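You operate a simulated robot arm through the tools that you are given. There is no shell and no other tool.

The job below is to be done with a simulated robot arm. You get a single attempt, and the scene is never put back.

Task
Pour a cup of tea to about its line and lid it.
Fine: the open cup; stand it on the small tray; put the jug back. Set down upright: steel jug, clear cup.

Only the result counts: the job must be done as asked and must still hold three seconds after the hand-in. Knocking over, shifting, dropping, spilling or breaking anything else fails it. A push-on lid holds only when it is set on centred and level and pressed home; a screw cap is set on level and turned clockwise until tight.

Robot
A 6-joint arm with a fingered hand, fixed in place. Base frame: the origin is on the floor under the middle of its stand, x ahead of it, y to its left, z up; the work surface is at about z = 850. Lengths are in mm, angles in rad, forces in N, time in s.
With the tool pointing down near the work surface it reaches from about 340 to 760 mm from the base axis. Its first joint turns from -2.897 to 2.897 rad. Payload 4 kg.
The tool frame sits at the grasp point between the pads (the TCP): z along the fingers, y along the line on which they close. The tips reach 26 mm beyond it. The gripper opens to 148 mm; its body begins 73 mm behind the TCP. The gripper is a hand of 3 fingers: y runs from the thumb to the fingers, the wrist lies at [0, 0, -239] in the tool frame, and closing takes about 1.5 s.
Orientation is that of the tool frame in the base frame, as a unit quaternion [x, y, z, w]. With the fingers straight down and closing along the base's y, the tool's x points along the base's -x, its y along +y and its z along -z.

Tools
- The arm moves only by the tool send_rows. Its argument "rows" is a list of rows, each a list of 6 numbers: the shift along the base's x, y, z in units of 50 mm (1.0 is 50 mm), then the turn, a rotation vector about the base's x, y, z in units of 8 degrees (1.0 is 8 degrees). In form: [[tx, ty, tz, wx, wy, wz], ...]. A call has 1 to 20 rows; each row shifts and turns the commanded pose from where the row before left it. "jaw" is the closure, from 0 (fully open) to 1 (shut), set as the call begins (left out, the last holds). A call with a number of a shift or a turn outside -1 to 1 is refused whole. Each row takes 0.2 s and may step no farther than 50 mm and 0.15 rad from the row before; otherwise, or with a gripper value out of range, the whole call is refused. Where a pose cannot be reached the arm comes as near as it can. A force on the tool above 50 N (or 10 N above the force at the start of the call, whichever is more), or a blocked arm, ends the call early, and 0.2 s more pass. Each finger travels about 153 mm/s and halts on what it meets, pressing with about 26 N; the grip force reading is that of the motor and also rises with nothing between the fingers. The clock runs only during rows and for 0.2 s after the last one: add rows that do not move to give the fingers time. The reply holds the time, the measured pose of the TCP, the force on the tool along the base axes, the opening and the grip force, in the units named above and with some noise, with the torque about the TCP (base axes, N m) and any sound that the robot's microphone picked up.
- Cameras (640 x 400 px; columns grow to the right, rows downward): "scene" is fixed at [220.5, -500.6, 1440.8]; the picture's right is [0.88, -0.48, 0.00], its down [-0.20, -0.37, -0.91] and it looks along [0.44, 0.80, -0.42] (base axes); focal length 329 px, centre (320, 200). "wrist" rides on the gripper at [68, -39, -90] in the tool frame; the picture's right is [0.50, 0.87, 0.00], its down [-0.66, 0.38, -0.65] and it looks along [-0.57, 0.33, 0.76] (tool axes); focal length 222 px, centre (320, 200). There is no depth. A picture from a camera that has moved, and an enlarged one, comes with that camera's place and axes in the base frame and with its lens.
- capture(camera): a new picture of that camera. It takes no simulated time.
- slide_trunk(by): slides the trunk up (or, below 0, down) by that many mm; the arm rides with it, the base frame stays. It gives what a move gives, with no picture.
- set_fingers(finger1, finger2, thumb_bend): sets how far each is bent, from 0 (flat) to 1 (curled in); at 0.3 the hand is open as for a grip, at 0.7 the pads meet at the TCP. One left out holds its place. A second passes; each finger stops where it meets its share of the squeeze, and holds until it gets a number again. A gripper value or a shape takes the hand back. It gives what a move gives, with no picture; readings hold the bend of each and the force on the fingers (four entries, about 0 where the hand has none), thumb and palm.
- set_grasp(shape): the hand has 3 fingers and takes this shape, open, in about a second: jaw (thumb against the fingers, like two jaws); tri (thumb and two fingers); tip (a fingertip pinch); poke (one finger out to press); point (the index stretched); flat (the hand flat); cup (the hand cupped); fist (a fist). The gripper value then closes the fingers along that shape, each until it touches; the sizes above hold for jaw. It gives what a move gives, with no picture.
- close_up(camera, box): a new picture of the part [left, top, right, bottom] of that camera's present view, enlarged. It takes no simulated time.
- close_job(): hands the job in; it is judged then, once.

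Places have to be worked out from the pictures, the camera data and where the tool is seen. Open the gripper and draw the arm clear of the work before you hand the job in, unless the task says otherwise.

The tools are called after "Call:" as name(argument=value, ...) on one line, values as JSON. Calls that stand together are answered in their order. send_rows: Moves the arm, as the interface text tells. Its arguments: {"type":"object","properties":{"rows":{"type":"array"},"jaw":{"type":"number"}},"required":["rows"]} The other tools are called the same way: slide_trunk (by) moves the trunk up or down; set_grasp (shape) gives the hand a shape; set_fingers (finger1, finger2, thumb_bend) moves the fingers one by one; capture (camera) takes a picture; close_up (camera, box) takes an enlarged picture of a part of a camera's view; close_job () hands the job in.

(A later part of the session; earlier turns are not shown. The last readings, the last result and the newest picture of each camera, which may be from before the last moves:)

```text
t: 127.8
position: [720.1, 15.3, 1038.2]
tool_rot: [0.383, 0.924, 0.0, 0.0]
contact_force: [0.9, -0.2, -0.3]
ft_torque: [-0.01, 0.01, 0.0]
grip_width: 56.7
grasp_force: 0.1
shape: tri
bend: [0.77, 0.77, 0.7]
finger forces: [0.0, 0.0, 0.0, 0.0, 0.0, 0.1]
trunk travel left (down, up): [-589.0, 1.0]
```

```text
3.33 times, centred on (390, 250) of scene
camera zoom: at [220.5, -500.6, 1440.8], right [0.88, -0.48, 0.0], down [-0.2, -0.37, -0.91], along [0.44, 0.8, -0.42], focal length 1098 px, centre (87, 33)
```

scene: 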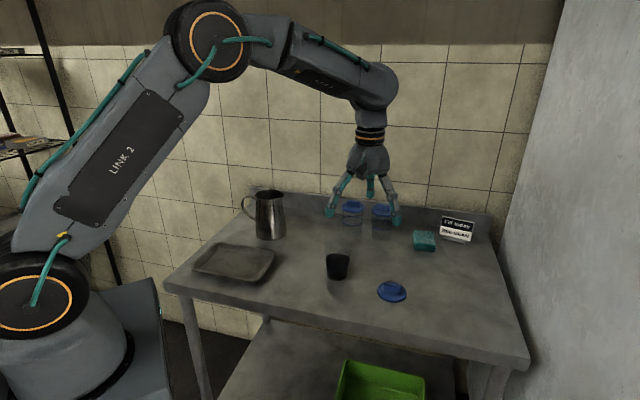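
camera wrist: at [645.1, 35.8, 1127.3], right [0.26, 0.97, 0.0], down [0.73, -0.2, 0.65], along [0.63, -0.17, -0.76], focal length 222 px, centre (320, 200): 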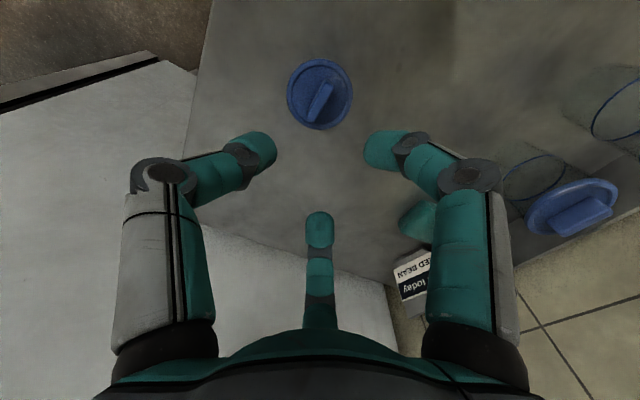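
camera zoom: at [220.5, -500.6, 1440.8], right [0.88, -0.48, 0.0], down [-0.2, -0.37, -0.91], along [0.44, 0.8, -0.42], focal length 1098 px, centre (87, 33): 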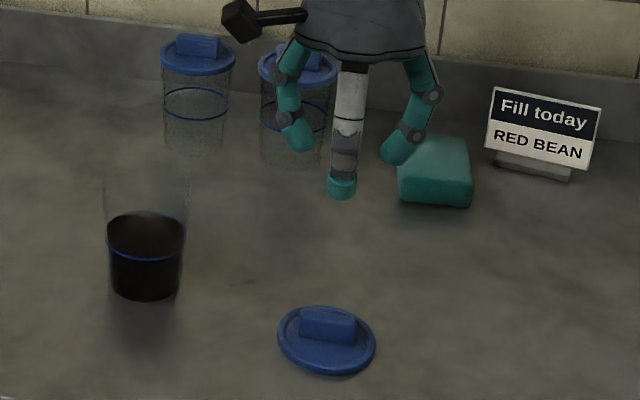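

Call:
close_up(camera="wrist", box=[275, 45, 365, 145])

```text
4.00 times, centred on (320, 95) of wrist
camera zoom: at [645.1, 35.8, 1127.3], right [0.26, 0.97, 0.0], down [0.73, -0.2, 0.65], along [0.63, -0.17, -0.76], focal length 888 px, centre (320, 620)
```

zoom: 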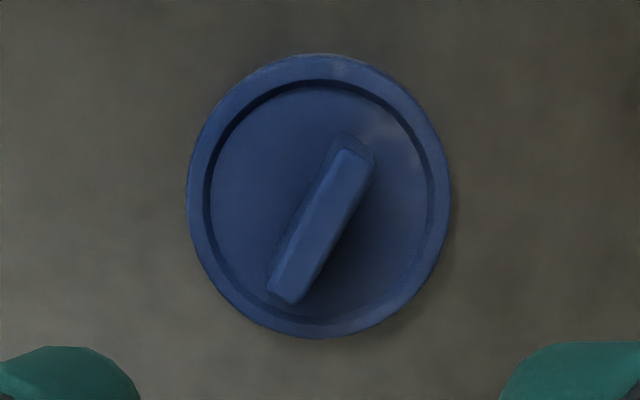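

Tab axis confirmed at about 136°, with the tab centre near (718.5, 15.5), so the thumb is square to it. I descend to just above lid height.

Call:
send_rows(rows=[[-0.015, 0, -0.6, 0, 0, 0.1], [0, 0, -0.6, 0, 0, 0], [0, 0, -0.6, 0, 0, 0], [0, 0, -0.5, 0, 0, 0], [0, 0, -0.3, 0, 0, 0], [0, 0, 0, 0, 0, 0]])

Call:
close_up(camera="scene", box=[360, 250, 430, 310])

Call:
capture(camera="wrist")

```text
t: 129.2
position: [719.6, 14.4, 905.9]
tool_rot: [0.376, 0.927, -0.001, 0.0]
contact_force: [0.1, 0.4, -0.2]
ft_torque: [-0.01, 0.0, -0.02]
grip_width: 56.2
grasp_force: 0.1
shape: tri
bend: [0.77, 0.77, 0.7]
finger forces: [0.0, 0.0, 0.0, 0.0, 0.1, 0.0]
trunk travel left (down, up): [-589.0, 1.0]
```

```text
6.67 times, centred on (395, 280) of scene
camera zoom: at [220.5, -500.6, 1440.8], right [0.88, -0.48, 0.0], down [-0.2, -0.37, -0.91], along [0.44, 0.8, -0.42], focal length 2196 px, centre (-180, -333)
```

zoom: 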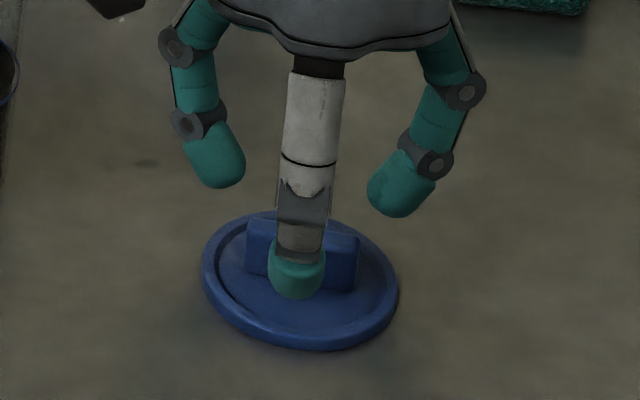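

```text
taken
camera wrist: at [643.5, 34.0, 996.6], right [0.24, 0.97, 0.0], down [0.73, -0.18, 0.65], along [0.63, -0.16, -0.76], focal length 222 px, centre (320, 200)
```

wrist: 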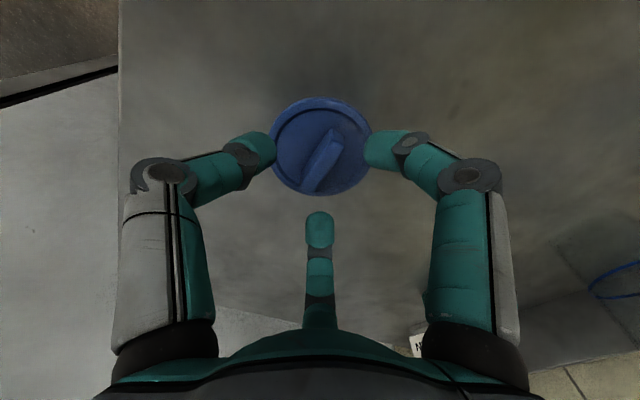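

The thumb faces the tab's long side and the fingers flank it. I step down gently, feeling for contact with the lid.

Call:
send_rows(rows=[[0, 0, -0.12, 0, 0, 0], [0, 0, -0.1, 0, 0, 0], [0, 0, 0, 0, 0, 0]])

Call:
send_rows(rows=[[0, 0, -0.05, 0, 0, 0], [0, 0, 0, 0, 0, 0]])

Call:
close_up(camera="scene", box=[360, 250, 430, 310])

```text
t: 130.0
position: [718.6, 15.9, 896.5]
tool_rot: [0.376, 0.926, 0.0, -0.001]
contact_force: [-0.2, 0.0, 0.1]
ft_torque: [0.03, 0.0, 0.02]
grip_width: 56.7
grasp_force: 0.2
shape: tri
bend: [0.77, 0.77, 0.7]
finger forces: [0.1, 0.0, 0.0, 0.0, 0.1, 0.0]
trunk travel left (down, up): [-589.0, 1.0]
```

```text
t: 130.6
position: [718.8, 14.9, 894.4]
tool_rot: [0.377, 0.926, 0.0, 0.0]
contact_force: [0.6, -0.1, -0.3]
ft_torque: [0.02, 0.01, 0.02]
grip_width: 56.5
grasp_force: 0.0
shape: tri
bend: [0.77, 0.77, 0.7]
finger forces: [0.0, 0.1, 0.0, 0.0, 0.1, 0.0]
trunk travel left (down, up): [-589.0, 1.0]
```

```text
6.67 times, centred on (395, 280) of scene
camera zoom: at [220.5, -500.6, 1440.8], right [0.88, -0.48, 0.0], down [-0.2, -0.37, -0.91], along [0.44, 0.8, -0.42], focal length 2196 px, centre (-180, -333)
```

zoom: 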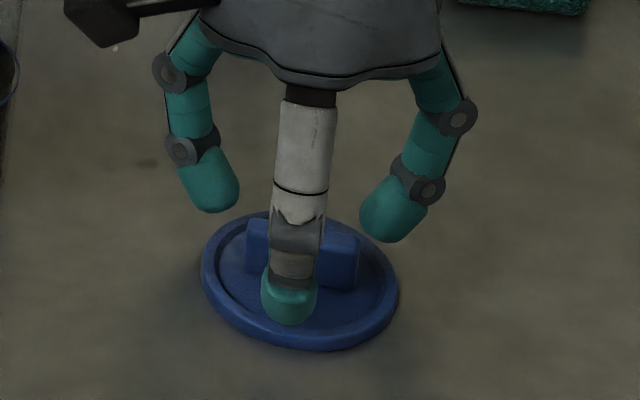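

Call:
send_rows(rows=[[0, 0, -0.04, 0, 0, 0], [0, 0, 0, 0, 0, 0]])

Call:
send_rows(rows=[[0, 0, -0.04, 0, 0, 0], [0, 0, 0, 0, 0, 0]])

Call:
send_rows(rows=[[0, 0, -0.03, 0, 0, 0], [0, 0, 0, 0, 0, 0]])

Call:
close_up(camera="scene", box=[360, 250, 430, 310])

```text
t: 131.2
position: [717.7, 13.2, 892.4]
tool_rot: [0.377, 0.926, -0.001, 0.0]
contact_force: [1.2, -0.6, 0.2]
ft_torque: [0.01, 0.02, -0.01]
grip_width: 56.8
grasp_force: 0.0
shape: tri
bend: [0.77, 0.77, 0.7]
finger forces: [0.0, 0.1, 0.1, 0.1, 0.1, 0.0]
trunk travel left (down, up): [-589.0, 1.0]
```

```text
t: 131.8
position: [717.6, 15.4, 890.6]
tool_rot: [0.376, 0.927, 0.0, -0.001]
contact_force: [0.4, 0.7, -0.1]
ft_torque: [0.01, 0.01, 0.0]
grip_width: 56.6
grasp_force: 0.1
shape: tri
bend: [0.77, 0.77, 0.7]
finger forces: [0.1, 0.1, 0.0, 0.0, 0.0, 0.1]
trunk travel left (down, up): [-589.0, 1.0]
```

```text
t: 132.4
position: [716.9, 15.3, 889.8]
tool_rot: [0.375, 0.927, 0.0, 0.0]
contact_force: [-0.3, 0.1, 1.0]
ft_torque: [0.02, -0.01, 0.02]
grip_width: 56.9
grasp_force: 0.0
shape: tri
bend: [0.77, 0.77, 0.7]
finger forces: [0.0, 0.0, 0.0, 0.0, 0.0, 0.0]
trunk travel left (down, up): [-589.0, 1.0]
```

```text
6.67 times, centred on (395, 280) of scene
camera zoom: at [220.5, -500.6, 1440.8], right [0.88, -0.48, 0.0], down [-0.2, -0.37, -0.91], along [0.44, 0.8, -0.42], focal length 2196 px, centre (-180, -333)
```

zoom: 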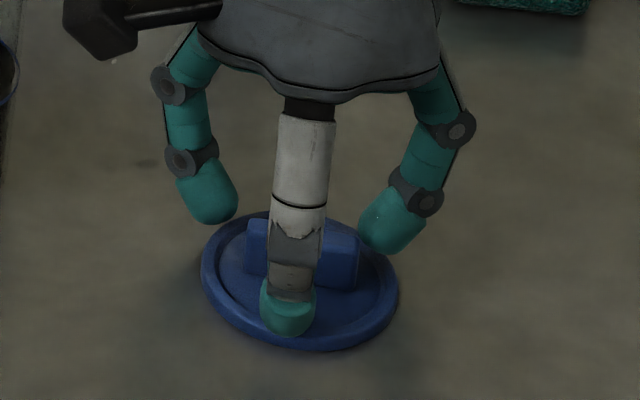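

Call:
send_rows(rows=[[0.02, 0, -0.03, 0, 0, 0], [0, 0, 0, 0, 0, 0]])

Call:
send_rows(rows=[[0, 0, -0.03, 0, 0, 0], [0, 0, 0, 0, 0, 0]])

```text
t: 133.0
position: [718.0, 14.9, 887.1]
tool_rot: [0.376, 0.927, 0.0, 0.0]
contact_force: [0.4, 0.3, 0.2]
ft_torque: [-0.03, -0.01, -0.06]
grip_width: 56.5
grasp_force: 0.0
shape: tri
bend: [0.77, 0.77, 0.7]
finger forces: [0.0, 0.0, 0.0, 0.0, 0.0, 0.1]
trunk travel left (down, up): [-589.0, 1.0]
```

```text
t: 133.6
position: [719.7, 14.7, 885.3]
tool_rot: [0.377, 0.926, 0.0, 0.0]
contact_force: [-0.3, -1.0, 0.2]
ft_torque: [-0.02, -0.01, 0.02]
grip_width: 56.5
grasp_force: 0.1
shape: tri
bend: [0.77, 0.77, 0.7]
finger forces: [0.1, 0.0, 0.0, 0.1, 0.0, 0.0]
trunk travel left (down, up): [-589.0, 1.0]
```

Call:
send_rows(rows=[[0, 0, -0.03, 0, 0, 0], [0, 0, 0, 0, 0, 0]])

Call:
send_rows(rows=[[0, 0, -0.03, 0, 0, 0], [0, 0, 0, 0, 0, 0]])

Call:
close_up(camera="scene", box=[360, 250, 430, 310])

Call:
close_up(camera="wrist", box=[200, 80, 440, 260])

```text
t: 134.2
position: [718.2, 14.9, 884.0]
tool_rot: [0.376, 0.927, 0.0, 0.0]
contact_force: [0.6, -0.1, -0.4]
ft_torque: [0.05, 0.02, 0.0]
grip_width: 56.7
grasp_force: 0.1
shape: tri
bend: [0.77, 0.77, 0.7]
finger forces: [0.0, 0.1, 0.0, 0.0, 0.0, 0.0]
trunk travel left (down, up): [-589.0, 1.0]
```

```text
t: 134.8
position: [718.9, 16.0, 884.1]
tool_rot: [0.376, 0.926, 0.0, 0.0]
contact_force: [-0.4, 0.4, 3.7]
ft_torque: [0.08, -0.06, 0.04]
grip_width: 56.8
grasp_force: 0.1
shape: tri
bend: [0.77, 0.77, 0.7]
finger forces: [2.2, 2.0, 0.0, 0.0, 0.0, 0.0]
trunk travel left (down, up): [-589.0, 1.0]
```

```text
6.67 times, centred on (395, 280) of scene
camera zoom: at [220.5, -500.6, 1440.8], right [0.88, -0.48, 0.0], down [-0.2, -0.37, -0.91], along [0.44, 0.8, -0.42], focal length 2196 px, centre (-180, -333)
```

zoom: 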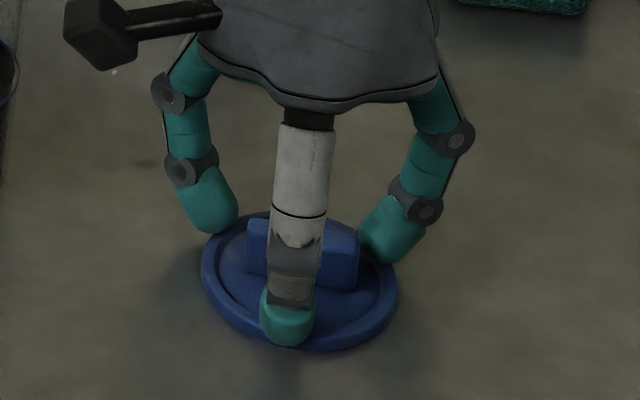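

```text
2.22 times, centred on (320, 170) of wrist
camera zoom: at [642.8, 35.3, 973.5], right [0.24, 0.97, 0.0], down [0.73, -0.18, 0.65], along [0.63, -0.16, -0.76], focal length 494 px, centre (320, 267)
```

zoom: 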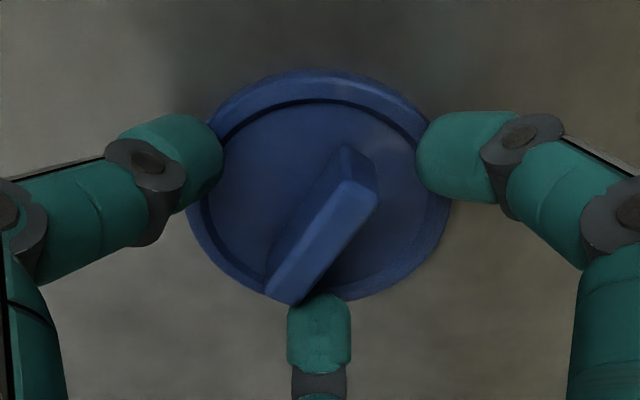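

Fingers 1 and 2 just touched the lid rim. I raise 2 mm and close on the tab.

Call:
send_rows(rows=[[0, 0, 0.045, 0, 0, 0], [0, 0, 0, 0, 0, 0]])

Call:
send_rows(rows=[[0, 0, 0, 0, 0, 0], [0, 0, 0, 0, 0, 0], [0, 0, 0, 0, 0, 0], [0, 0, 0, 0, 0, 0], [0, 0, 0, 0, 0, 0]], jaw=1.0)

Call:
close_up(camera="wrist", box=[200, 80, 440, 260])

Call:
close_up(camera="scene", box=[360, 250, 430, 310])

```text
t: 135.4
position: [719.5, 15.2, 885.6]
tool_rot: [0.376, 0.927, 0.0, 0.0]
contact_force: [0.8, -0.2, -0.7]
ft_torque: [0.01, 0.0, -0.02]
grip_width: 56.6
grasp_force: 0.0
shape: tri
bend: [0.77, 0.77, 0.7]
finger forces: [0.0, 0.0, 0.1, 0.0, 0.0, 0.0]
trunk travel left (down, up): [-589.0, 1.0]
```

```text
t: 136.6
position: [719.7, 14.3, 885.0]
tool_rot: [0.377, 0.926, 0.0, 0.0]
contact_force: [-0.7, -0.1, 0.4]
ft_torque: [0.01, -0.06, 0.02]
grip_width: 12.6
grasp_force: 26.4
shape: tri
bend: [0.74, 0.74, 0.7]
finger forces: [19.6, 19.6, 0.0, 0.0, 24.6, 0.0]
trunk travel left (down, up): [-589.0, 1.0]
```

```text
2.22 times, centred on (320, 170) of wrist
camera zoom: at [643.5, 35.0, 974.9], right [0.24, 0.97, 0.0], down [0.73, -0.18, 0.65], along [0.63, -0.16, -0.76], focal length 494 px, centre (320, 267)
```

zoom: 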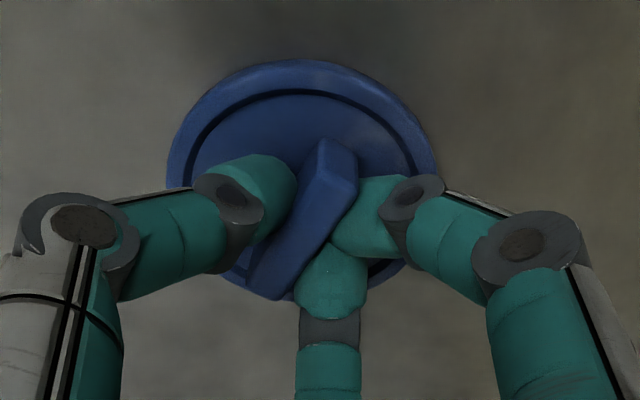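

```text
6.67 times, centred on (395, 280) of scene
camera zoom: at [220.5, -500.6, 1440.8], right [0.88, -0.48, 0.0], down [-0.2, -0.37, -0.91], along [0.44, 0.8, -0.42], focal length 2196 px, centre (-180, -333)
```

zoom: 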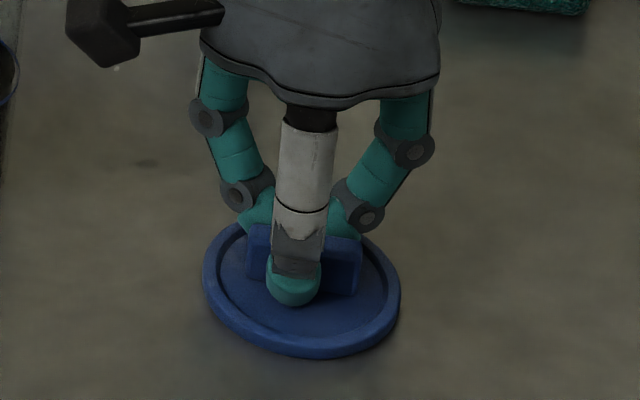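

The tab is firmly held between thumb and two fingers (width 12.6 mm, ~20–25 N). I lift the lid and check that it's level.

Call:
send_rows(rows=[[0, 0, 0.1, 0, 0, 0], [0, 0, 0.3, 0, 0, 0], [0, 0, 0.5, 0, 0, 0], [0, 0, 0.5, 0, 0, 0], [0, 0, 0.5, 0, 0, 0], [0, 0, 0.5, 0, 0, 0], [0, 0, 0, 0, 0, 0]])

Call:
close_up(camera="scene", box=[350, 210, 440, 290])

Call:
close_up(camera="wrist", box=[200, 80, 440, 260])

```text
t: 138.2
position: [722.1, 14.1, 1004.2]
tool_rot: [0.377, 0.926, -0.001, 0.0]
contact_force: [-0.7, -0.6, -0.1]
ft_torque: [0.02, -0.02, 0.02]
grip_width: 12.5
grasp_force: 25.7
shape: tri
bend: [0.74, 0.74, 0.7]
finger forces: [21.1, 21.2, 0.0, 0.0, 24.6, 0.0]
trunk travel left (down, up): [-589.0, 1.0]
```

```text
5.00 times, centred on (395, 250) of scene
camera zoom: at [220.5, -500.6, 1440.8], right [0.88, -0.48, 0.0], down [-0.2, -0.37, -0.91], along [0.44, 0.8, -0.42], focal length 1647 px, centre (-55, -50)
```

zoom: 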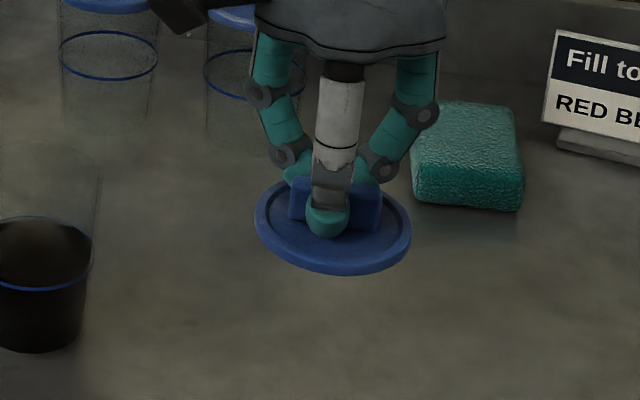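

```text
2.22 times, centred on (320, 170) of wrist
camera zoom: at [647.2, 35.1, 1092.4], right [0.24, 0.97, 0.0], down [0.73, -0.18, 0.65], along [0.63, -0.16, -0.76], focal length 494 px, centre (320, 267)
```

zoom: 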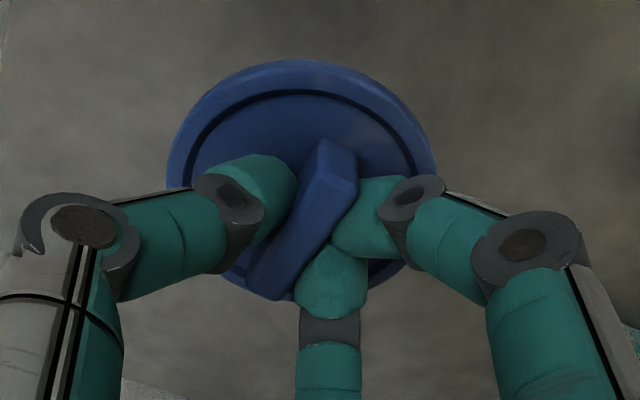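

Call:
close_up(camera="scene", box=[382, 240, 418, 270])

Call:
close_up(camera="wrist", box=[250, 100, 380, 220])

```text
13.33 times, centred on (400, 255) of scene
camera zoom: at [220.5, -500.6, 1440.8], right [0.88, -0.48, 0.0], down [-0.2, -0.37, -0.91], along [0.44, 0.8, -0.42], focal length 4392 px, centre (-747, -533)
```

zoom: 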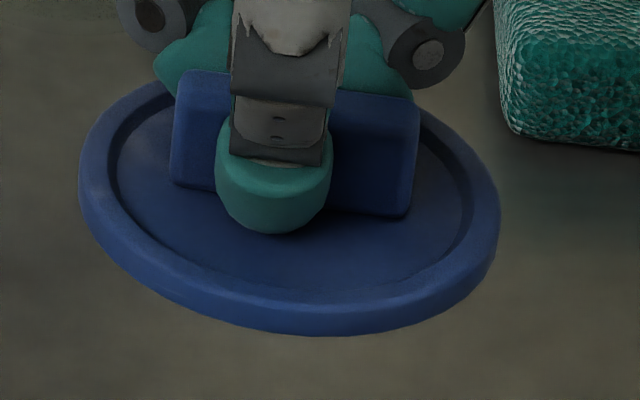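

```text
3.33 times, centred on (315, 160) of wrist
camera zoom: at [647.2, 35.1, 1092.4], right [0.24, 0.97, 0.0], down [0.73, -0.18, 0.65], along [0.63, -0.16, -0.76], focal length 740 px, centre (337, 333)
```

zoom: 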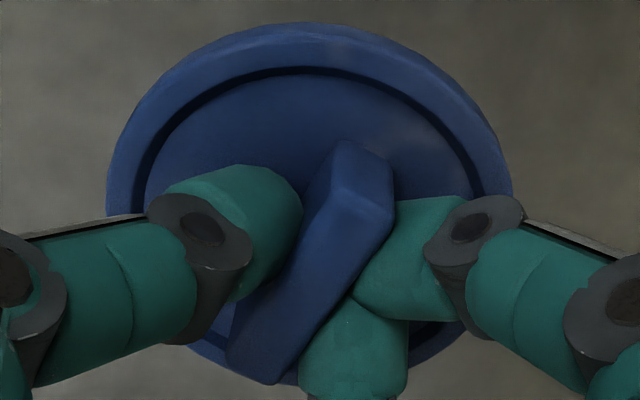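

The lid hangs level (same pose relative to the hand as when it lay flat). I raise it a bit more and carry it above the cup for a visual alignment.

Call:
send_rows(rows=[[0, 0, 0.5, 0, 0, 0], [-0.2, 0.3, 0.1, 0, 0, 0], [-0.4, 0.65, 0, 0, 0, 0], [-0.4, 0.65, 0, 0, 0, 0], [-0.4, 0.65, 0, 0, 0, 0], [-0.31, 0.48, 0, 0, 0, 0], [0, 0, 0, 0, 0, 0]])

Call:
close_up(camera="scene", box=[310, 205, 370, 285])

Call:
capture(camera="wrist")

```text
t: 139.8
position: [632.5, 150.2, 1033.6]
tool_rot: [0.376, 0.927, 0.0, 0.0]
contact_force: [0.1, 0.6, -0.4]
ft_torque: [-0.01, -0.02, 0.01]
grip_width: 12.5
grasp_force: 25.3
shape: tri
bend: [0.74, 0.74, 0.7]
finger forces: [0.0, 0.1, 0.1, 0.1, 24.4, 0.0]
trunk travel left (down, up): [-589.0, 1.0]
```

```text
5.00 times, centred on (340, 245) of scene
camera zoom: at [220.5, -500.6, 1440.8], right [0.88, -0.48, 0.0], down [-0.2, -0.37, -0.91], along [0.44, 0.8, -0.42], focal length 1647 px, centre (220, -25)
```

zoom: 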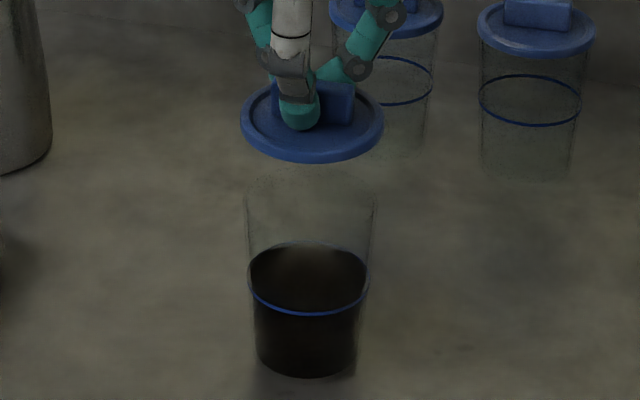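

```text
taken
camera wrist: at [557.0, 170.8, 1122.9], right [0.24, 0.97, 0.0], down [0.73, -0.19, 0.65], along [0.63, -0.16, -0.76], focal length 222 px, centre (320, 200)
```

wrist: 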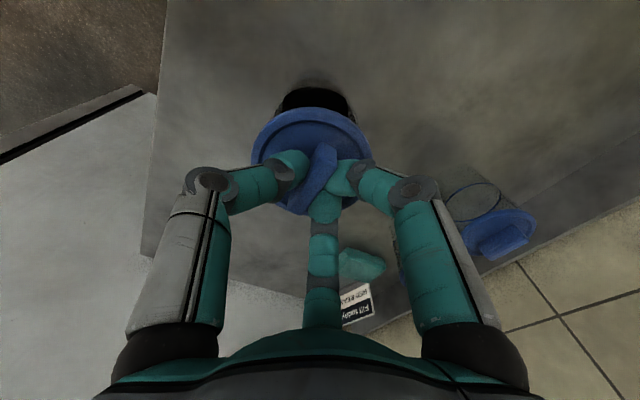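

Left-right alignment looks right. I zoom in for the depth alignment and to check that the lid is still held square.

Call:
close_up(camera="scene", box=[318, 215, 362, 248])

Call:
close_up(camera="wrist", box=[240, 75, 380, 225])

```text
12.12 times, centred on (340, 232) of scene
camera zoom: at [220.5, -500.6, 1440.8], right [0.88, -0.48, 0.0], down [-0.2, -0.37, -0.91], along [0.44, 0.8, -0.42], focal length 3993 px, centre (78, -182)
```

zoom: 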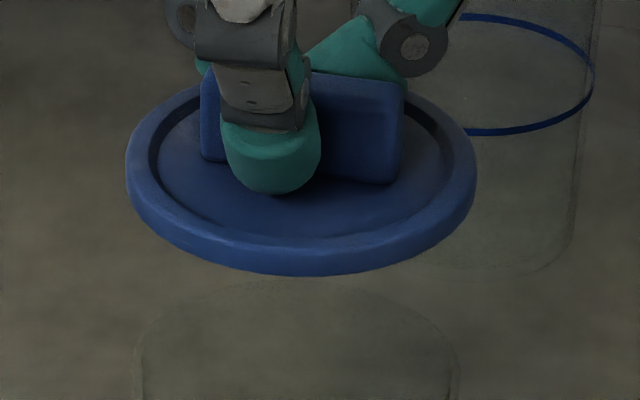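

```text
2.67 times, centred on (310, 150) of wrist
camera zoom: at [557.0, 170.8, 1122.9], right [0.24, 0.97, 0.0], down [0.73, -0.19, 0.65], along [0.63, -0.16, -0.76], focal length 592 px, centre (347, 333)
```

zoom: 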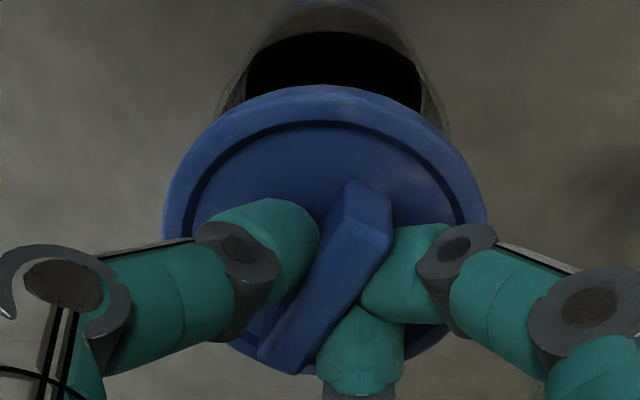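

Two independent wrist-camera views put the cup axis at (631.1, 146.5), and the lid centre sits 5 mm to the thumb side of the TCP. I correct by about 2 mm and lower the lid until it's close above the rim.

Call:
send_rows(rows=[[0.018, 0.005, -0.15, 0, 0, 0], [0.018, 0.01, -0.25, 0, 0, 0], [0, 0, -0.2, 0, 0, 0], [0, 0, 0, 0, 0, 0]])

Call:
close_up(camera="scene", box=[318, 220, 362, 253])

Call:
close_up(camera="wrist", box=[240, 75, 380, 225])

```text
t: 140.8
position: [635.1, 151.8, 1002.8]
tool_rot: [0.377, 0.926, 0.0, 0.001]
contact_force: [-0.5, -1.0, -0.1]
ft_torque: [0.02, 0.03, -0.01]
grip_width: 12.6
grasp_force: 25.7
shape: tri
bend: [0.74, 0.74, 0.7]
finger forces: [0.0, 0.1, 0.0, 0.0, 24.6, 0.0]
trunk travel left (down, up): [-589.0, 1.0]
```

```text
12.12 times, centred on (340, 236) of scene
camera zoom: at [220.5, -500.6, 1440.8], right [0.88, -0.48, 0.0], down [-0.2, -0.37, -0.91], along [0.44, 0.8, -0.42], focal length 3993 px, centre (78, -242)
```

zoom: 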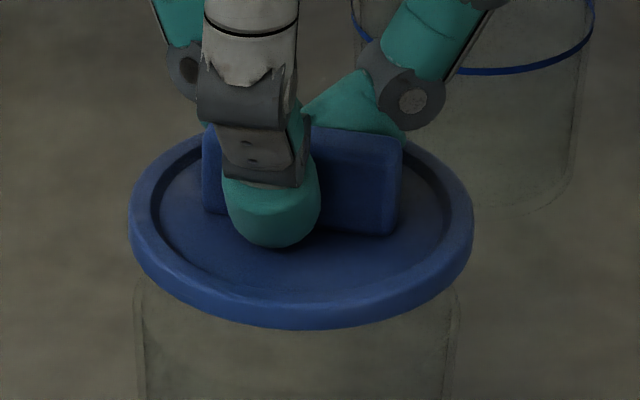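

```text
2.67 times, centred on (310, 150) of wrist
camera zoom: at [558.4, 171.7, 1093.5], right [0.24, 0.97, 0.0], down [0.73, -0.18, 0.65], along [0.63, -0.16, -0.76], focal length 592 px, centre (347, 333)
```

zoom: 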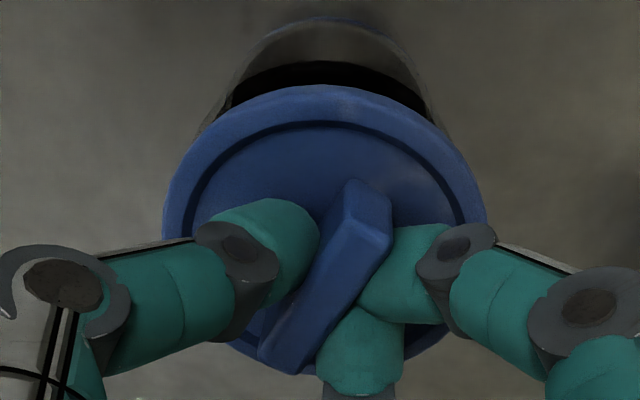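

Alignment looks good in both views. I lower further in small steps until the lid touches the rim.

Call:
send_rows(rows=[[-0.01, 0, -0.1, 0, 0, 0], [0, 0, -0.06, 0, 0, 0], [0, 0, 0, 0, 0, 0]])

Call:
send_rows(rows=[[0, 0, -0.04, 0, 0, 0], [0, 0, 0, 0, 0, 0]])

Call:
close_up(camera="scene", box=[318, 225, 362, 258])

```text
t: 141.6
position: [633.4, 150.9, 998.0]
tool_rot: [0.376, 0.927, -0.001, 0.0]
contact_force: [0.0, -0.1, -0.4]
ft_torque: [0.02, 0.02, 0.0]
grip_width: 12.3
grasp_force: 26.4
shape: tri
bend: [0.74, 0.74, 0.7]
finger forces: [0.0, 0.0, 0.0, 0.1, 24.6, 0.0]
trunk travel left (down, up): [-589.0, 1.0]
```

```text
t: 142.2
position: [634.3, 151.9, 996.4]
tool_rot: [0.376, 0.927, 0.0, 0.0]
contact_force: [-0.3, -0.1, -0.9]
ft_torque: [-0.01, -0.04, 0.02]
grip_width: 12.6
grasp_force: 26.1
shape: tri
bend: [0.74, 0.74, 0.7]
finger forces: [0.0, 0.0, 0.1, 0.0, 24.6, 0.0]
trunk travel left (down, up): [-589.0, 1.0]
```

```text
12.12 times, centred on (340, 242) of scene
camera zoom: at [220.5, -500.6, 1440.8], right [0.88, -0.48, 0.0], down [-0.2, -0.37, -0.91], along [0.44, 0.8, -0.42], focal length 3993 px, centre (78, -303)
```

zoom: 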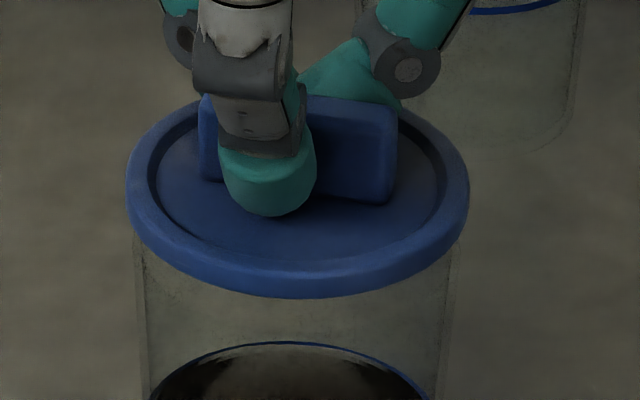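

Call:
send_rows(rows=[[0, 0, -0.04, 0, 0, 0], [0, 0, 0, 0, 0, 0]])

Call:
send_rows(rows=[[0, 0, -0.04, 0, 0, 0], [0, 0, 0, 0, 0, 0]])

Call:
send_rows(rows=[[0, 0, -0.03, 0, 0, 0], [0, 0, 0, 0, 0, 0]])

```text
t: 142.8
position: [633.5, 153.1, 994.7]
tool_rot: [0.375, 0.927, 0.0, 0.0]
contact_force: [0.0, 0.5, -0.3]
ft_torque: [0.03, -0.02, -0.03]
grip_width: 12.4
grasp_force: 26.0
shape: tri
bend: [0.74, 0.74, 0.7]
finger forces: [0.0, 0.0, 0.0, 0.0, 24.5, 0.0]
trunk travel left (down, up): [-589.0, 1.0]
```

```text
t: 143.4
position: [635.0, 152.2, 992.7]
tool_rot: [0.377, 0.926, 0.0, 0.0]
contact_force: [0.3, -0.3, 0.0]
ft_torque: [0.01, -0.02, -0.02]
grip_width: 12.7
grasp_force: 25.9
shape: tri
bend: [0.74, 0.74, 0.7]
finger forces: [0.1, 0.1, 0.0, 0.0, 24.6, 0.0]
trunk travel left (down, up): [-589.0, 1.0]
```

```text
t: 144.0
position: [634.4, 153.4, 989.3]
tool_rot: [0.377, 0.926, 0.0, 0.0]
contact_force: [-0.3, -0.1, 0.1]
ft_torque: [-0.03, 0.01, 0.0]
grip_width: 12.5
grasp_force: 26.3
shape: tri
bend: [0.74, 0.74, 0.7]
finger forces: [0.1, 0.0, 0.0, 0.1, 24.6, 0.1]
trunk travel left (down, up): [-589.0, 1.0]
```

Call:
close_up(camera="scene", box=[318, 228, 362, 261])

Call:
close_up(camera="wrist", box=[240, 75, 380, 225])

```text
12.12 times, centred on (340, 244) of scene
camera zoom: at [220.5, -500.6, 1440.8], right [0.88, -0.48, 0.0], down [-0.2, -0.37, -0.91], along [0.44, 0.8, -0.42], focal length 3993 px, centre (78, -339)
```

zoom: 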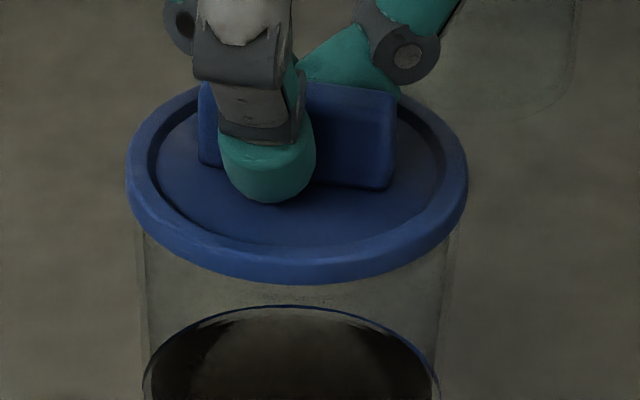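

```text
2.67 times, centred on (310, 150) of wrist
camera zoom: at [558.2, 172.7, 1079.8], right [0.24, 0.97, 0.0], down [0.73, -0.18, 0.65], along [0.63, -0.16, -0.76], focal length 592 px, centre (347, 333)
```

zoom: 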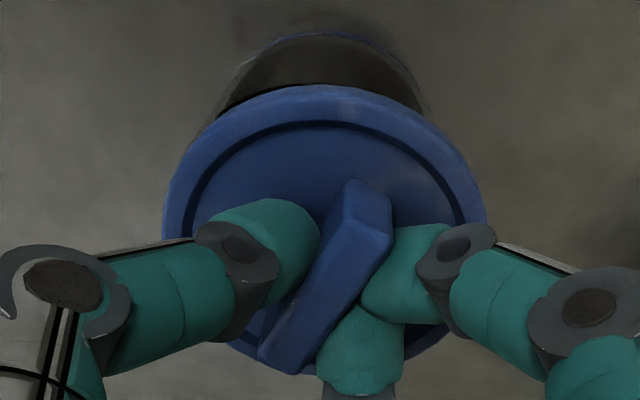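

Call:
close_up(camera="wrist", box=[265, 75, 365, 125])

```text
6.40 times, centred on (315, 100) of wrist
camera zoom: at [558.2, 172.7, 1079.8], right [0.24, 0.97, 0.0], down [0.73, -0.18, 0.65], along [0.63, -0.16, -0.76], focal length 1422 px, centre (352, 840)
```

zoom: 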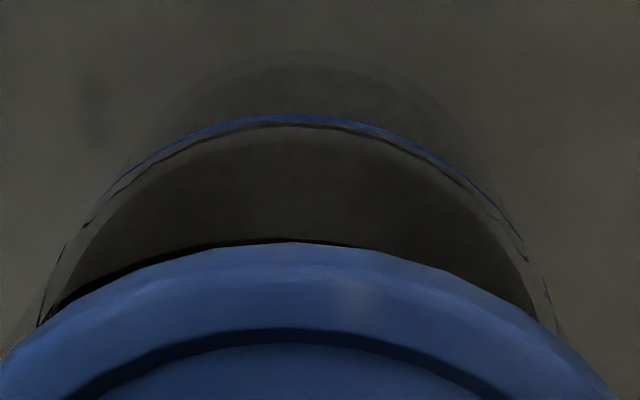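

The wrist view shows the lid about 1.5 mm off toward +y and about 1 mm short of the cup axis. I apply that correction and keep lowering.

Call:
send_rows(rows=[[0.016, -0.035, 0, 0, 0, 0], [0, 0, 0, 0, 0, 0]])

Call:
send_rows(rows=[[0, 0, -0.03, 0, 0, 0], [0, 0, 0, 0, 0, 0]])

Call:
send_rows(rows=[[0, 0, -0.03, 0, 0, 0], [0, 0, 0, 0, 0, 0]])

Call:
close_up(camera="wrist", box=[265, 75, 365, 125])

Call:
close_up(camera="scene", box=[318, 228, 362, 261])

```text
t: 144.6
position: [633.1, 150.7, 989.8]
tool_rot: [0.376, 0.926, 0.0, 0.0]
contact_force: [-0.4, -0.1, 0.1]
ft_torque: [-0.02, -0.04, 0.0]
grip_width: 12.7
grasp_force: 26.1
shape: tri
bend: [0.74, 0.74, 0.7]
finger forces: [0.1, 0.1, 0.0, 0.1, 24.6, 0.0]
trunk travel left (down, up): [-589.0, 1.0]
```

```text
t: 145.2
position: [635.2, 150.4, 989.3]
tool_rot: [0.376, 0.927, -0.001, 0.0]
contact_force: [-0.1, -0.1, 0.1]
ft_torque: [-0.02, -0.01, 0.01]
grip_width: 12.5
grasp_force: 25.8
shape: tri
bend: [0.74, 0.74, 0.7]
finger forces: [0.1, 0.0, 0.1, 0.1, 24.5, 0.0]
trunk travel left (down, up): [-589.0, 1.0]
```

```text
t: 145.8
position: [634.7, 150.4, 988.4]
tool_rot: [0.377, 0.926, 0.0, 0.001]
contact_force: [0.7, -0.5, -0.6]
ft_torque: [-0.02, 0.01, 0.03]
grip_width: 12.6
grasp_force: 26.1
shape: tri
bend: [0.74, 0.74, 0.7]
finger forces: [0.1, 0.0, 0.0, 0.1, 24.5, 0.0]
trunk travel left (down, up): [-589.0, 1.0]
```

```text
6.40 times, centred on (315, 100) of wrist
camera zoom: at [559.5, 170.4, 1077.2], right [0.24, 0.97, 0.0], down [0.73, -0.18, 0.65], along [0.63, -0.16, -0.76], focal length 1422 px, centre (352, 840)
```

zoom: 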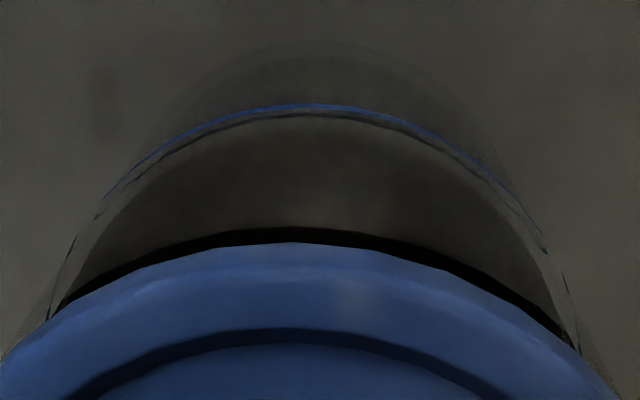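

```text
12.12 times, centred on (340, 244) of scene
camera zoom: at [220.5, -500.6, 1440.8], right [0.88, -0.48, 0.0], down [-0.2, -0.37, -0.91], along [0.44, 0.8, -0.42], focal length 3993 px, centre (78, -339)
```

zoom: 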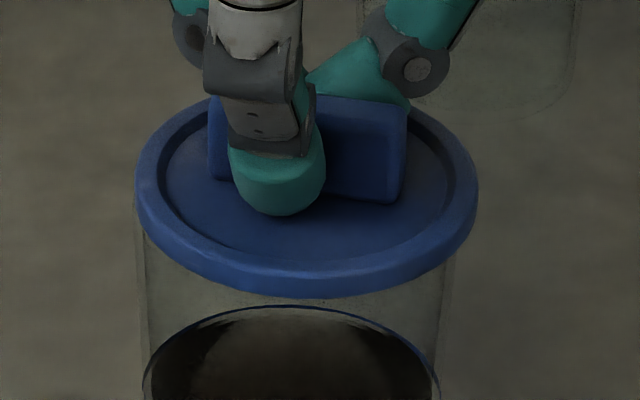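

The scene view now shows the lid about 2 mm too far right, while the wrist view is aligned in y. Combining both, I shift by (-2.1, +1.0).

Call:
send_rows(rows=[[-0.042, 0.02, 0, 0, 0, 0], [0, 0, 0, 0, 0, 0], [0, 0, 0, 0, 0, 0]])

Call:
close_up(camera="wrist", box=[265, 75, 365, 125])

Call:
close_up(camera="scene", box=[318, 228, 362, 261])

```text
t: 146.6
position: [633.0, 152.4, 988.2]
tool_rot: [0.376, 0.927, 0.0, 0.0]
contact_force: [-0.5, -0.6, 0.1]
ft_torque: [0.03, 0.0, 0.03]
grip_width: 12.7
grasp_force: 26.6
shape: tri
bend: [0.74, 0.74, 0.7]
finger forces: [0.0, 0.1, 0.0, 0.1, 24.5, 0.0]
trunk travel left (down, up): [-589.0, 1.0]
```

```text
6.40 times, centred on (315, 100) of wrist
camera zoom: at [557.3, 171.8, 1077.3], right [0.24, 0.97, 0.0], down [0.73, -0.18, 0.65], along [0.63, -0.16, -0.76], focal length 1422 px, centre (352, 840)
```

zoom: 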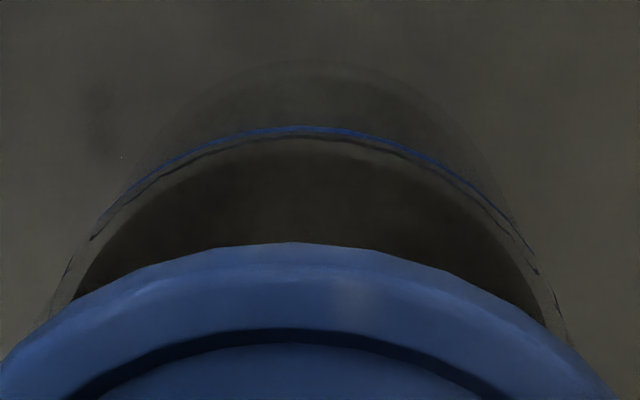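

```text
12.12 times, centred on (340, 244) of scene
camera zoom: at [220.5, -500.6, 1440.8], right [0.88, -0.48, 0.0], down [-0.2, -0.37, -0.91], along [0.44, 0.8, -0.42], focal length 3993 px, centre (78, -339)
```

zoom: 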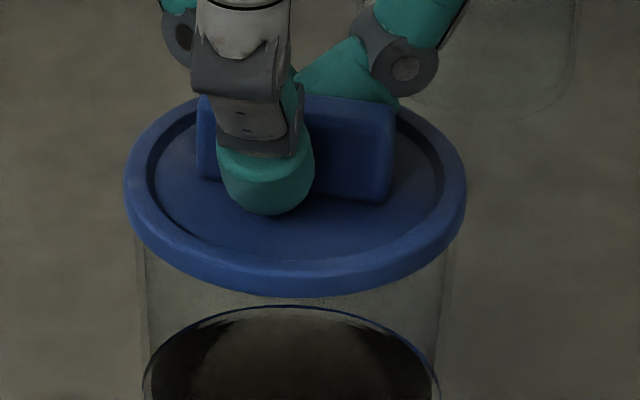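

Both views now agree to within about 0.7 mm. I continue down to contact.

Call:
send_rows(rows=[[0, -0.01, -0.03, 0, 0, 0], [0, 0, 0, 0, 0, 0]])

Call:
send_rows(rows=[[0, 0, -0.03, 0, 0, 0], [0, 0, 0, 0, 0, 0]])

Call:
send_rows(rows=[[0, 0, -0.03, 0, 0, 0], [0, 0, 0, 0, 0, 0]])

```text
t: 147.2
position: [632.7, 150.5, 986.4]
tool_rot: [0.375, 0.927, 0.0, 0.001]
contact_force: [0.9, 0.0, 1.1]
ft_torque: [-0.04, 0.0, -0.01]
grip_width: 12.2
grasp_force: 26.0
shape: tri
bend: [0.74, 0.74, 0.7]
finger forces: [0.0, 0.0, 0.1, 0.0, 24.8, 0.0]
trunk travel left (down, up): [-589.0, 1.0]
```

```text
t: 147.8
position: [632.8, 150.7, 986.3]
tool_rot: [0.375, 0.927, 0.0, 0.001]
contact_force: [0.6, 0.4, 5.9]
ft_torque: [-0.11, 0.12, 0.03]
grip_width: 12.6
grasp_force: 26.0
shape: tri
bend: [0.74, 0.74, 0.7]
finger forces: [24.2, 24.0, 0.0, 0.1, 28.6, 0.1]
trunk travel left (down, up): [-589.0, 1.0]
```

```text
t: 148.4
position: [632.7, 151.5, 984.8]
tool_rot: [0.376, 0.926, 0.001, 0.001]
contact_force: [0.6, -1.2, 17.7]
ft_torque: [-0.22, 0.18, 0.02]
grip_width: 13.1
grasp_force: 25.4
shape: tri
bend: [0.74, 0.74, 0.7]
finger forces: [26.5, 26.5, 0.0, 0.0, 34.4, 0.0]
trunk travel left (down, up): [-589.0, 1.0]
```

Contact: 18 N with the load somewhat on the thumb side. I look at how the lid sits before pressing.

Call:
close_up(camera="scene", box=[318, 228, 362, 261])

Call:
close_up(camera="wrist", box=[240, 75, 380, 225])

```text
12.12 times, centred on (340, 244) of scene
camera zoom: at [220.5, -500.6, 1440.8], right [0.88, -0.48, 0.0], down [-0.2, -0.37, -0.91], along [0.44, 0.8, -0.42], focal length 3993 px, centre (78, -339)
```

zoom: 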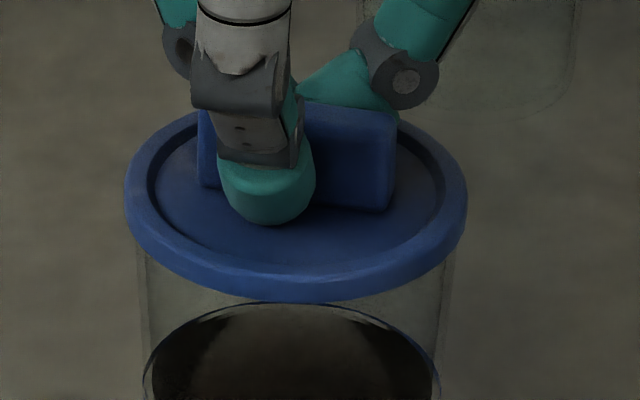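

```text
2.67 times, centred on (310, 150) of wrist
camera zoom: at [556.6, 170.8, 1074.1], right [0.24, 0.97, 0.0], down [0.73, -0.19, 0.66], along [0.64, -0.16, -0.75], focal length 592 px, centre (347, 333)
```

zoom: 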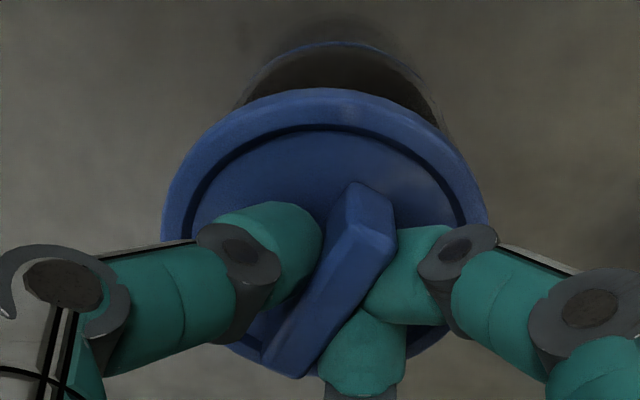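

The lid is centred and looks level on the rim. I press on in small steps, watching force and travel.

Call:
send_rows(rows=[[0, 0, -0.03, 0, 0, 0], [0, 0, 0, 0, 0, 0]])

Call:
send_rows(rows=[[0, 0, -0.03, 0, 0, 0], [0, 0, 0, 0, 0, 0]])

```text
t: 149.0
position: [632.1, 151.0, 984.4]
tool_rot: [0.375, 0.927, 0.001, 0.001]
contact_force: [2.1, -3.1, 30.3]
ft_torque: [-0.29, 0.19, 0.07]
grip_width: 13.4
grasp_force: 25.6
shape: tri
bend: [0.74, 0.74, 0.69]
finger forces: [30.0, 29.9, 0.0, 0.0, 40.4, 0.1]
trunk travel left (down, up): [-589.0, 1.0]
```

```text
t: 149.6
position: [631.8, 150.5, 983.0]
tool_rot: [0.376, 0.927, 0.001, 0.002]
contact_force: [3.6, -0.8, 39.3]
ft_torque: [-0.25, 0.23, 0.07]
grip_width: 14.0
grasp_force: 26.1
shape: tri
bend: [0.74, 0.74, 0.71]
finger forces: [33.4, 33.7, 0.0, 0.0, 41.0, 0.1]
trunk travel left (down, up): [-589.0, 1.0]
```

39 N and the load has evened out to the lid's centre, but no click yet. I press slightly more, staying under the 50 N limit.

Call:
send_rows(rows=[[0, 0, -0.015, 0, 0, 0], [0, 0, 0, 0, 0, 0]])

Call:
close_up(camera="scene", box=[318, 228, 362, 261])

```text
t: 150.2
position: [631.7, 150.3, 984.1]
tool_rot: [0.377, 0.926, 0.002, 0.001]
contact_force: [1.9, 0.6, 41.8]
ft_torque: [-0.21, 0.29, 0.04]
grip_width: 13.8
grasp_force: 26.1
shape: tri
bend: [0.74, 0.74, 0.71]
finger forces: [33.7, 34.2, 0.0, 0.0, 42.6, 0.0]
trunk travel left (down, up): [-589.0, 1.0]
```

```text
12.12 times, centred on (340, 244) of scene
camera zoom: at [220.5, -500.6, 1440.8], right [0.88, -0.48, 0.0], down [-0.2, -0.37, -0.91], along [0.44, 0.8, -0.42], focal length 3993 px, centre (78, -339)
```

zoom: 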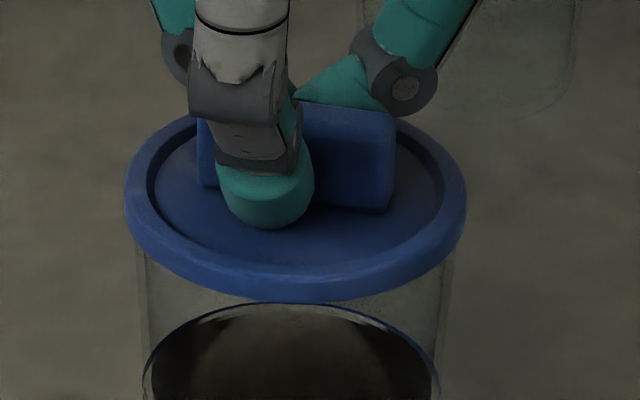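

The lid hasn't visibly moved. I compare with how the lids sit on the closed cups to judge how far "home" is.

Call:
close_up(camera="scene", box=[365, 198, 402, 246])

Call:
close_up(camera="scene", box=[338, 196, 370, 220])

Call:
close_up(camera="scene", box=[314, 228, 366, 284])

```text
8.33 times, centred on (384, 222) of scene
camera zoom: at [220.5, -500.6, 1440.8], right [0.88, -0.48, 0.0], down [-0.2, -0.37, -0.91], along [0.44, 0.8, -0.42], focal length 2745 px, centre (-209, 17)
```

zoom: 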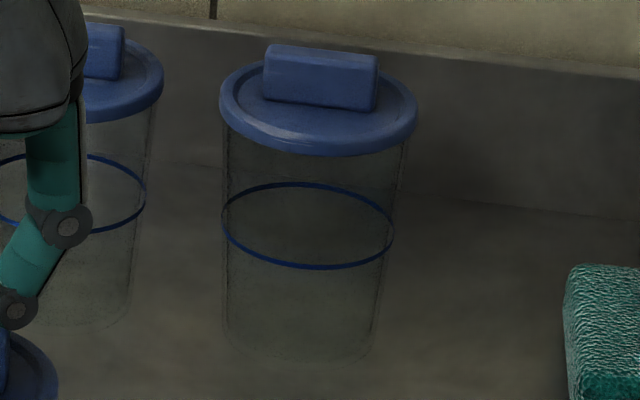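

```text
16.00 times, centred on (354, 208) of scene
camera zoom: at [220.5, -500.6, 1440.8], right [0.88, -0.48, 0.0], down [-0.2, -0.37, -0.91], along [0.44, 0.8, -0.42], focal length 5270 px, centre (-224, 72)
```

zoom: 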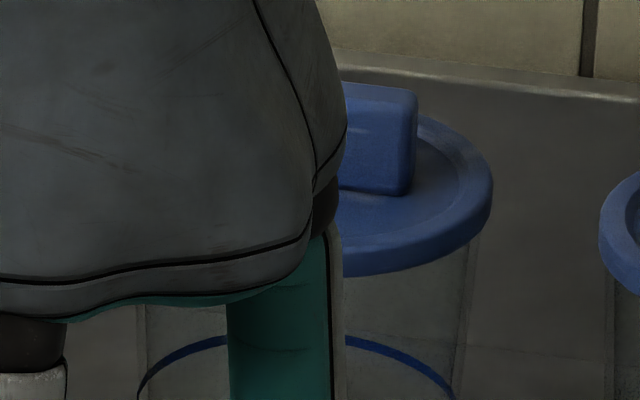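

```text
7.14 times, centred on (340, 256) of scene
camera zoom: at [220.5, -500.6, 1440.8], right [0.88, -0.48, 0.0], down [-0.2, -0.37, -0.91], along [0.44, 0.8, -0.42], focal length 2353 px, centre (177, -200)
```

zoom: 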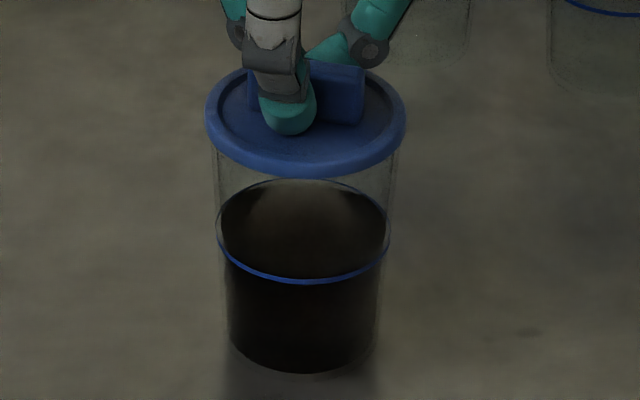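

The closed cups' lids sit about 1–1.5 mm lower relative to the line than mine, so it isn't fully home. I recheck the centring from the wrist camera under load.

Call:
close_up(camera="wrist", box=[265, 75, 365, 125])

Call:
close_up(camera="scene", box=[320, 232, 356, 262])

```text
6.40 times, centred on (315, 100) of wrist
camera zoom: at [555.7, 170.3, 1072.4], right [0.24, 0.97, 0.0], down [0.73, -0.19, 0.66], along [0.64, -0.16, -0.75], focal length 1422 px, centre (352, 840)
```

zoom: 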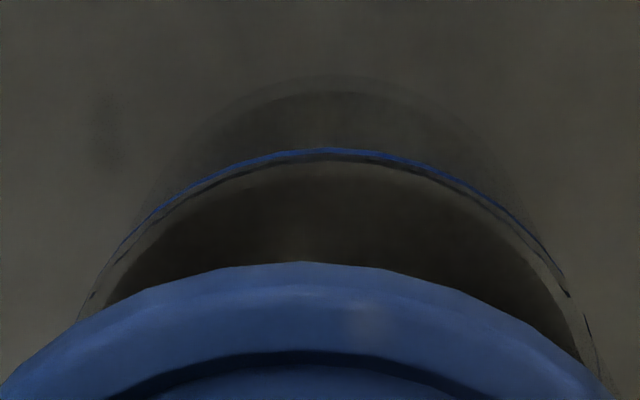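

```text
13.33 times, centred on (338, 247) of scene
camera zoom: at [220.5, -500.6, 1440.8], right [0.88, -0.48, 0.0], down [-0.2, -0.37, -0.91], along [0.44, 0.8, -0.42], focal length 4392 px, centre (80, -427)
```

zoom: 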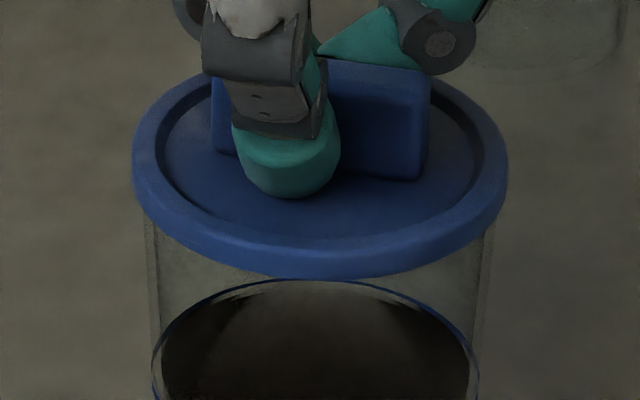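

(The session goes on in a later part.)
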